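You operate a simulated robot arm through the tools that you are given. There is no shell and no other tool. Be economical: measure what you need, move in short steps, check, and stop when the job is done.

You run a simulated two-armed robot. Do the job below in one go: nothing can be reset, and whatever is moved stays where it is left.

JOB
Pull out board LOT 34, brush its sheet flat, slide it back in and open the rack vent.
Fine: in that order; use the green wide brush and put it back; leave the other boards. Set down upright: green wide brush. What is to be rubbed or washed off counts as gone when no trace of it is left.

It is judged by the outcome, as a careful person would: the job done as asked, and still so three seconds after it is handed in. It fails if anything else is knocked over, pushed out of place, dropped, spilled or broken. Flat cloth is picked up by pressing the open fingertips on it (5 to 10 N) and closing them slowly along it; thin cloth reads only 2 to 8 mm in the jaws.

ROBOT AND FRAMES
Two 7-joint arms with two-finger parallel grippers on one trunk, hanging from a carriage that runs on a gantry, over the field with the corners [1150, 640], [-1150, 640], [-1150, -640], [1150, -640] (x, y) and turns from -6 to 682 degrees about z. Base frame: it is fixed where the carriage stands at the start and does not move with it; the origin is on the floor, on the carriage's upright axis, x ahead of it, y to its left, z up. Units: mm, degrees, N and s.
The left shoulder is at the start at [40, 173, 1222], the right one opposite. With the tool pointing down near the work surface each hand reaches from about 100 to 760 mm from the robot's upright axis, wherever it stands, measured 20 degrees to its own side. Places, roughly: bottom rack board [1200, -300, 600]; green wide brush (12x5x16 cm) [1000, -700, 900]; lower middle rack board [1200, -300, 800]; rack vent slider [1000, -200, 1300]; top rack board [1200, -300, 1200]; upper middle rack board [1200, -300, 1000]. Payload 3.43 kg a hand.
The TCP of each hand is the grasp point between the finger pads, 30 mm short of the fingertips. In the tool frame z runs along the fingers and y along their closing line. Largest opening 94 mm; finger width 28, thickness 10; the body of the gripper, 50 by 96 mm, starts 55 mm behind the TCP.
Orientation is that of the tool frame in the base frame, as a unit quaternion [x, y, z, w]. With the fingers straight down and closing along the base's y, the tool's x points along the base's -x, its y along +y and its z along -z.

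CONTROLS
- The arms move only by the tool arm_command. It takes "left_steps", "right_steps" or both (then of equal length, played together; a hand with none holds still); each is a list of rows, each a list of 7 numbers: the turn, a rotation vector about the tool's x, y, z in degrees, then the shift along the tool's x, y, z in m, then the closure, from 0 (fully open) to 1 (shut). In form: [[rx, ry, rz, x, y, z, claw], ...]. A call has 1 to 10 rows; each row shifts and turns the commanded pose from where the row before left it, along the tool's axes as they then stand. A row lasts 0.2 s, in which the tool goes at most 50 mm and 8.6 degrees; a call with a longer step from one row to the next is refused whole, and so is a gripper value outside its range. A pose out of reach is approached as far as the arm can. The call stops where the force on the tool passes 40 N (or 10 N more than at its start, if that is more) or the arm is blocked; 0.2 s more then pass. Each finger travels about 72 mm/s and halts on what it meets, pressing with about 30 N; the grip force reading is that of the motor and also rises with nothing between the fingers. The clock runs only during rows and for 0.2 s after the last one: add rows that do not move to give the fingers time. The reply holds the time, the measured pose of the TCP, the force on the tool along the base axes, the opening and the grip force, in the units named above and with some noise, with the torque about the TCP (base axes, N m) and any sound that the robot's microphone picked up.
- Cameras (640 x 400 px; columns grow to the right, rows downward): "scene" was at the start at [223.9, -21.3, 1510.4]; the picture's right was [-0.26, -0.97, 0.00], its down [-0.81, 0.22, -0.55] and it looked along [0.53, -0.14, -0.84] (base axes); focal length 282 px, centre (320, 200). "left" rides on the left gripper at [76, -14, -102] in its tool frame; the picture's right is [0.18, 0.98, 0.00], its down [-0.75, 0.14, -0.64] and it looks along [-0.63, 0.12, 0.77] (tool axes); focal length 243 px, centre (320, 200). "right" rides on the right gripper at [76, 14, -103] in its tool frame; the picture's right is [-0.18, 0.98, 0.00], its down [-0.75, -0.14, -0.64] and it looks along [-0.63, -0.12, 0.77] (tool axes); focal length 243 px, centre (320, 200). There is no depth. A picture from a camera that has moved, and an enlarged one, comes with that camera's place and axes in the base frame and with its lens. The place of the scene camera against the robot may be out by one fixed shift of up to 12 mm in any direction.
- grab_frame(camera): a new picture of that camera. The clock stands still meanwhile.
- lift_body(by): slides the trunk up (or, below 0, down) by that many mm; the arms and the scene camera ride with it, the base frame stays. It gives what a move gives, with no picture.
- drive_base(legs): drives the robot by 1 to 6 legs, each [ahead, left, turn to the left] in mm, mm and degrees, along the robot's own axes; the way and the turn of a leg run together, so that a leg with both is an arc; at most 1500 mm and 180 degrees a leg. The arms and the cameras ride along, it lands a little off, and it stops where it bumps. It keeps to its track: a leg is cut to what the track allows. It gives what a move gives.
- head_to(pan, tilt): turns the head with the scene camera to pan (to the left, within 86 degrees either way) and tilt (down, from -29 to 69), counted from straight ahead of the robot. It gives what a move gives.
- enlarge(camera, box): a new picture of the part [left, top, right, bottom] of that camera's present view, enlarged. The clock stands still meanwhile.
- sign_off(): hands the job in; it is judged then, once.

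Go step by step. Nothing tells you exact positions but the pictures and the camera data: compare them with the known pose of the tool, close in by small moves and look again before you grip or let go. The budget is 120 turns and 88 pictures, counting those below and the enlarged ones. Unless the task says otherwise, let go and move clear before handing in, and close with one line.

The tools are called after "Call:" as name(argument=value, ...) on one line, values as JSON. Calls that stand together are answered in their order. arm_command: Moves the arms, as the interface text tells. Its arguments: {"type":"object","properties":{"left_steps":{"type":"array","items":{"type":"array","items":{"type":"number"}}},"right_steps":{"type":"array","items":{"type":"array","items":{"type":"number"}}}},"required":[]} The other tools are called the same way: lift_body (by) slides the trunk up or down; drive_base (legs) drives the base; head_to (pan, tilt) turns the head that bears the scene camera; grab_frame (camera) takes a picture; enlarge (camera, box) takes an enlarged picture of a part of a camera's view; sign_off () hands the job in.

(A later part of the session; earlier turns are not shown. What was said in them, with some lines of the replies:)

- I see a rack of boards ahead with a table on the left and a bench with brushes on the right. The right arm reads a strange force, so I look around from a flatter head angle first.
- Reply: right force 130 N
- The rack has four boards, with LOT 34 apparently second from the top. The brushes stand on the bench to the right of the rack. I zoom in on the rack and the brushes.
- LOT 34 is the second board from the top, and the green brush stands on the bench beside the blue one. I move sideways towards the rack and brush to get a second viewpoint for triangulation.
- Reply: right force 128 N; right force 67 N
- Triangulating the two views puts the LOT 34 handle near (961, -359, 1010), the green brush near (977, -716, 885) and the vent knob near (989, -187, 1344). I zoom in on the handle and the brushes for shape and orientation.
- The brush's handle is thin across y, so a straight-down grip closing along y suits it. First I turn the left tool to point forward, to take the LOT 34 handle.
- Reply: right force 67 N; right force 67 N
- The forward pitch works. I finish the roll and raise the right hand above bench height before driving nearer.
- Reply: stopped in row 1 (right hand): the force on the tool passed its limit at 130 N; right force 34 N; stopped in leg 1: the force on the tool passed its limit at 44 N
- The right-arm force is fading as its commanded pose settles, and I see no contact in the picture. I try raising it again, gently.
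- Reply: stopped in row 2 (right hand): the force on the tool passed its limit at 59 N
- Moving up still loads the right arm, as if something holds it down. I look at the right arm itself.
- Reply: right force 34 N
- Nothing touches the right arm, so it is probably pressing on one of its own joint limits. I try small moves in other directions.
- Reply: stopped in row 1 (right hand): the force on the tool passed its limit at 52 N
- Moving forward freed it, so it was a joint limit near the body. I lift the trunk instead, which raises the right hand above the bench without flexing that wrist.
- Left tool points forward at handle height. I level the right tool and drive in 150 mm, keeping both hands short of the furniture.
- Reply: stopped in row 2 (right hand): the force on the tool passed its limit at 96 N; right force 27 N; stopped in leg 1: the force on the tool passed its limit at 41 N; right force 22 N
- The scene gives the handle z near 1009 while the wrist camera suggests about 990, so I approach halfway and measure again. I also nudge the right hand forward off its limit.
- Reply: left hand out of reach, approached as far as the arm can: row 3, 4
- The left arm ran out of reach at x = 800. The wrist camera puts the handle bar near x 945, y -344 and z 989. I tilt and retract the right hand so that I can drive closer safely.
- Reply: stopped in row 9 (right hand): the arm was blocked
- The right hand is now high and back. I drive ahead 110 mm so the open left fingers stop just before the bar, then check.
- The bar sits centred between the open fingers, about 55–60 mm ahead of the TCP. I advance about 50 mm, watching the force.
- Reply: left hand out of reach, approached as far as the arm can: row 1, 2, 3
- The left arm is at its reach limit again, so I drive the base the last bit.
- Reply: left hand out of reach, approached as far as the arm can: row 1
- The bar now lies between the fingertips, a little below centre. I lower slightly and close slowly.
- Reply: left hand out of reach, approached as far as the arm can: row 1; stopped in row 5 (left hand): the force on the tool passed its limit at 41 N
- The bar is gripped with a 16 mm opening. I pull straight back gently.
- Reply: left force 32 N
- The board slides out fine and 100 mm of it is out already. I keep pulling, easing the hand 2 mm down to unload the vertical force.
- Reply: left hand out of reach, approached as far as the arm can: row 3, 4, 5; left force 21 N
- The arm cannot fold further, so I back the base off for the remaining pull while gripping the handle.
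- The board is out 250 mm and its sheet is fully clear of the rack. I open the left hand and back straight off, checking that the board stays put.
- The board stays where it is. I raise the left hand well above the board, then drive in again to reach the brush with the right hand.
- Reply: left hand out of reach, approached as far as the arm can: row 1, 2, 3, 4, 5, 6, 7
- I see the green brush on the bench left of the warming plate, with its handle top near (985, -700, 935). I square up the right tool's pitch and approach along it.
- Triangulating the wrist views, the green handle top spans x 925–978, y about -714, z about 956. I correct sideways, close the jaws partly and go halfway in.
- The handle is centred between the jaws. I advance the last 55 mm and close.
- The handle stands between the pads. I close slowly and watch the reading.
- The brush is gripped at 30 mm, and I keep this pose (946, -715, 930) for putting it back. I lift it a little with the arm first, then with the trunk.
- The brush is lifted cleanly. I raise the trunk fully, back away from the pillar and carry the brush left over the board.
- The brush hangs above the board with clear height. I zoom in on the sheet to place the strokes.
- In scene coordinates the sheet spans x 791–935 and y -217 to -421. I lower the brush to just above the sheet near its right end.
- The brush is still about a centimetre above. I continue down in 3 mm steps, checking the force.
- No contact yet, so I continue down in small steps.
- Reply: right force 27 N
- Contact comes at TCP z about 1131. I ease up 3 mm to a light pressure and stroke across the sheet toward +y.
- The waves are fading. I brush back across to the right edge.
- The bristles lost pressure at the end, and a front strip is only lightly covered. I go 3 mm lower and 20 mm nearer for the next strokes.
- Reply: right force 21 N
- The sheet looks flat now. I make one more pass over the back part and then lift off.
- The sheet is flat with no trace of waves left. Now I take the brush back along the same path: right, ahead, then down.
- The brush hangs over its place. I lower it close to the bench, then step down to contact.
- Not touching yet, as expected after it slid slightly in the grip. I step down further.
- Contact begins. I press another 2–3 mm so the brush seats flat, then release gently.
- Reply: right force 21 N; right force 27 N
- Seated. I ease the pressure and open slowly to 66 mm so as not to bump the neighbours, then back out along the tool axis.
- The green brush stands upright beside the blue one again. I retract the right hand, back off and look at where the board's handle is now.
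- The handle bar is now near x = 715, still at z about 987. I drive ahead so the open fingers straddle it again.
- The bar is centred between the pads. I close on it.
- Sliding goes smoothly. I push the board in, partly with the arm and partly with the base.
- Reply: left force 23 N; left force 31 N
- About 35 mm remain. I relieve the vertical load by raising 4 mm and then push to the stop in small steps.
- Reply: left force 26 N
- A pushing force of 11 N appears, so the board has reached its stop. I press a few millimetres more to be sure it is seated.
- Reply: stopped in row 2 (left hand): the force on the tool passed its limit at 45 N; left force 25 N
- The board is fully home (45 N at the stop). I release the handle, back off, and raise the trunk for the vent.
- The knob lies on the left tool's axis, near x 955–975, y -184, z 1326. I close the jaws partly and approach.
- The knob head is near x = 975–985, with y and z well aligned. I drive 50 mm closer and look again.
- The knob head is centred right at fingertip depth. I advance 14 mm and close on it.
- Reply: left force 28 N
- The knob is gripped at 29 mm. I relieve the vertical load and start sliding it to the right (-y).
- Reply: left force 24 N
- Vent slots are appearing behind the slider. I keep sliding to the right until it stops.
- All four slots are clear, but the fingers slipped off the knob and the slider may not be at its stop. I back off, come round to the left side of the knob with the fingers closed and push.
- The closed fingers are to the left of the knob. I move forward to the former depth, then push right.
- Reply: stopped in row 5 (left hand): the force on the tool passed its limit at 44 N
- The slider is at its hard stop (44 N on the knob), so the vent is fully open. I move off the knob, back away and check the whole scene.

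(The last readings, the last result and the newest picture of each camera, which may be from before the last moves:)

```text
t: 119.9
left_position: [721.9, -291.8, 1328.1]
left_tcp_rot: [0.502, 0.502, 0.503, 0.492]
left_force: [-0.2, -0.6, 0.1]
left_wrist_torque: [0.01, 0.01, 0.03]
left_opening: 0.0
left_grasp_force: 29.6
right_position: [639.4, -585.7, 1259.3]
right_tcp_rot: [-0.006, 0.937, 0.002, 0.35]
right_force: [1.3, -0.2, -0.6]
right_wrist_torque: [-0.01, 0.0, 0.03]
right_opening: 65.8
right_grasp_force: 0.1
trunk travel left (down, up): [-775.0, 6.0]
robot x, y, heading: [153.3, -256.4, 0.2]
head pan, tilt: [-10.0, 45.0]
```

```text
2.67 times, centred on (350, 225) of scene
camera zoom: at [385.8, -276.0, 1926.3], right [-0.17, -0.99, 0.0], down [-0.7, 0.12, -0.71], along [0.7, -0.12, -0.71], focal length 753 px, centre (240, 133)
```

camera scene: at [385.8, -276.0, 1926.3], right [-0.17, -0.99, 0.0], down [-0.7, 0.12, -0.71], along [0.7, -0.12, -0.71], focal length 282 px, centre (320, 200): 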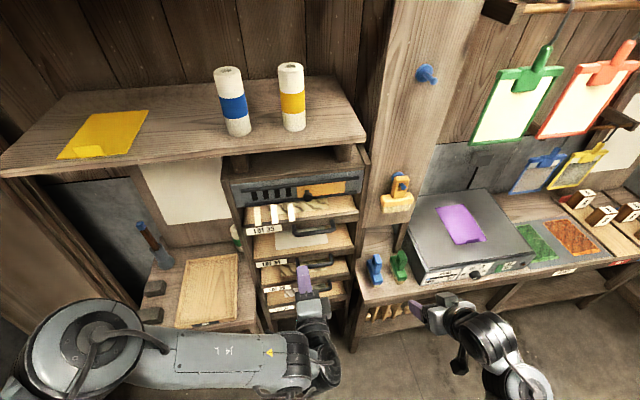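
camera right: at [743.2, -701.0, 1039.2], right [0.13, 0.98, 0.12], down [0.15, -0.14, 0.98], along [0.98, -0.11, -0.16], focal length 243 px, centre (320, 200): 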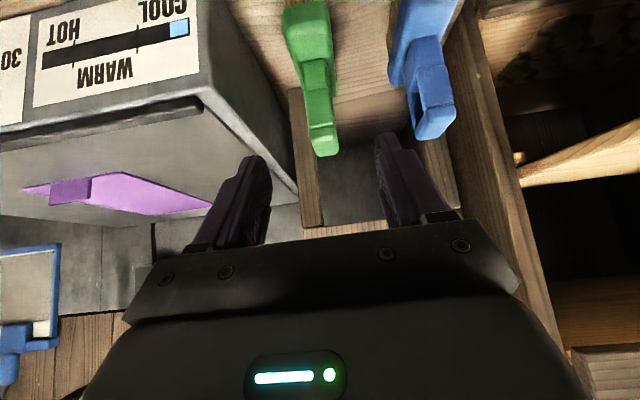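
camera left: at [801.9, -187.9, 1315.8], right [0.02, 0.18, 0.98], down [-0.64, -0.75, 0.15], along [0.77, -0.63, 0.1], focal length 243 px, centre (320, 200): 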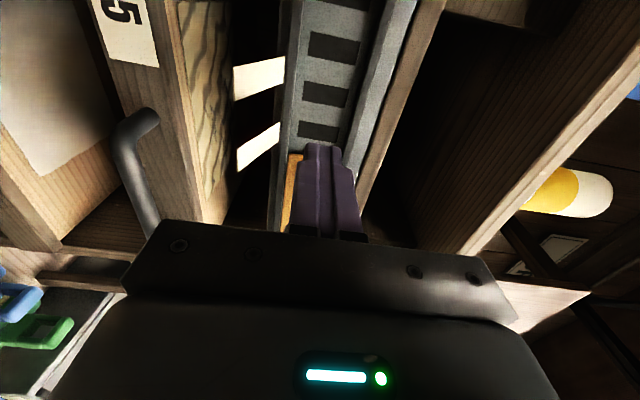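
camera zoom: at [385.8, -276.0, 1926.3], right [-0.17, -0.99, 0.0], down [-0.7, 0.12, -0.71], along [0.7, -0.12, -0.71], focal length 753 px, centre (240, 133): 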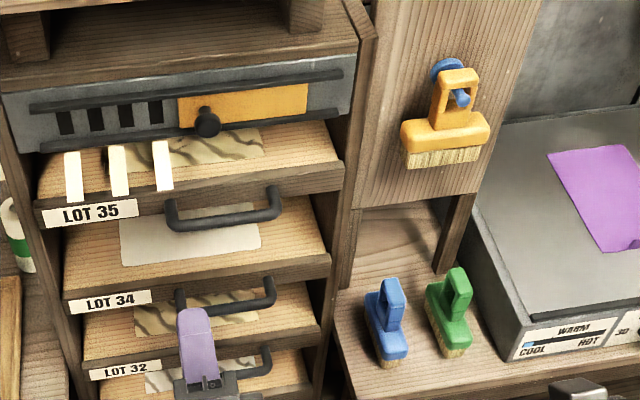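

The LOT 34 board is back in line with the others, its sheet flat, the vent fully open and the green brush upright in its place. Nothing else has been disturbed, so I hand in.

Call:
sign_off()

```text
The job is handed in.
```

I pulled out board LOT 34, brushed its sheet flat with the green wide brush, stood the brush back upright in its place, slid the board home and opened the rack vent fully.
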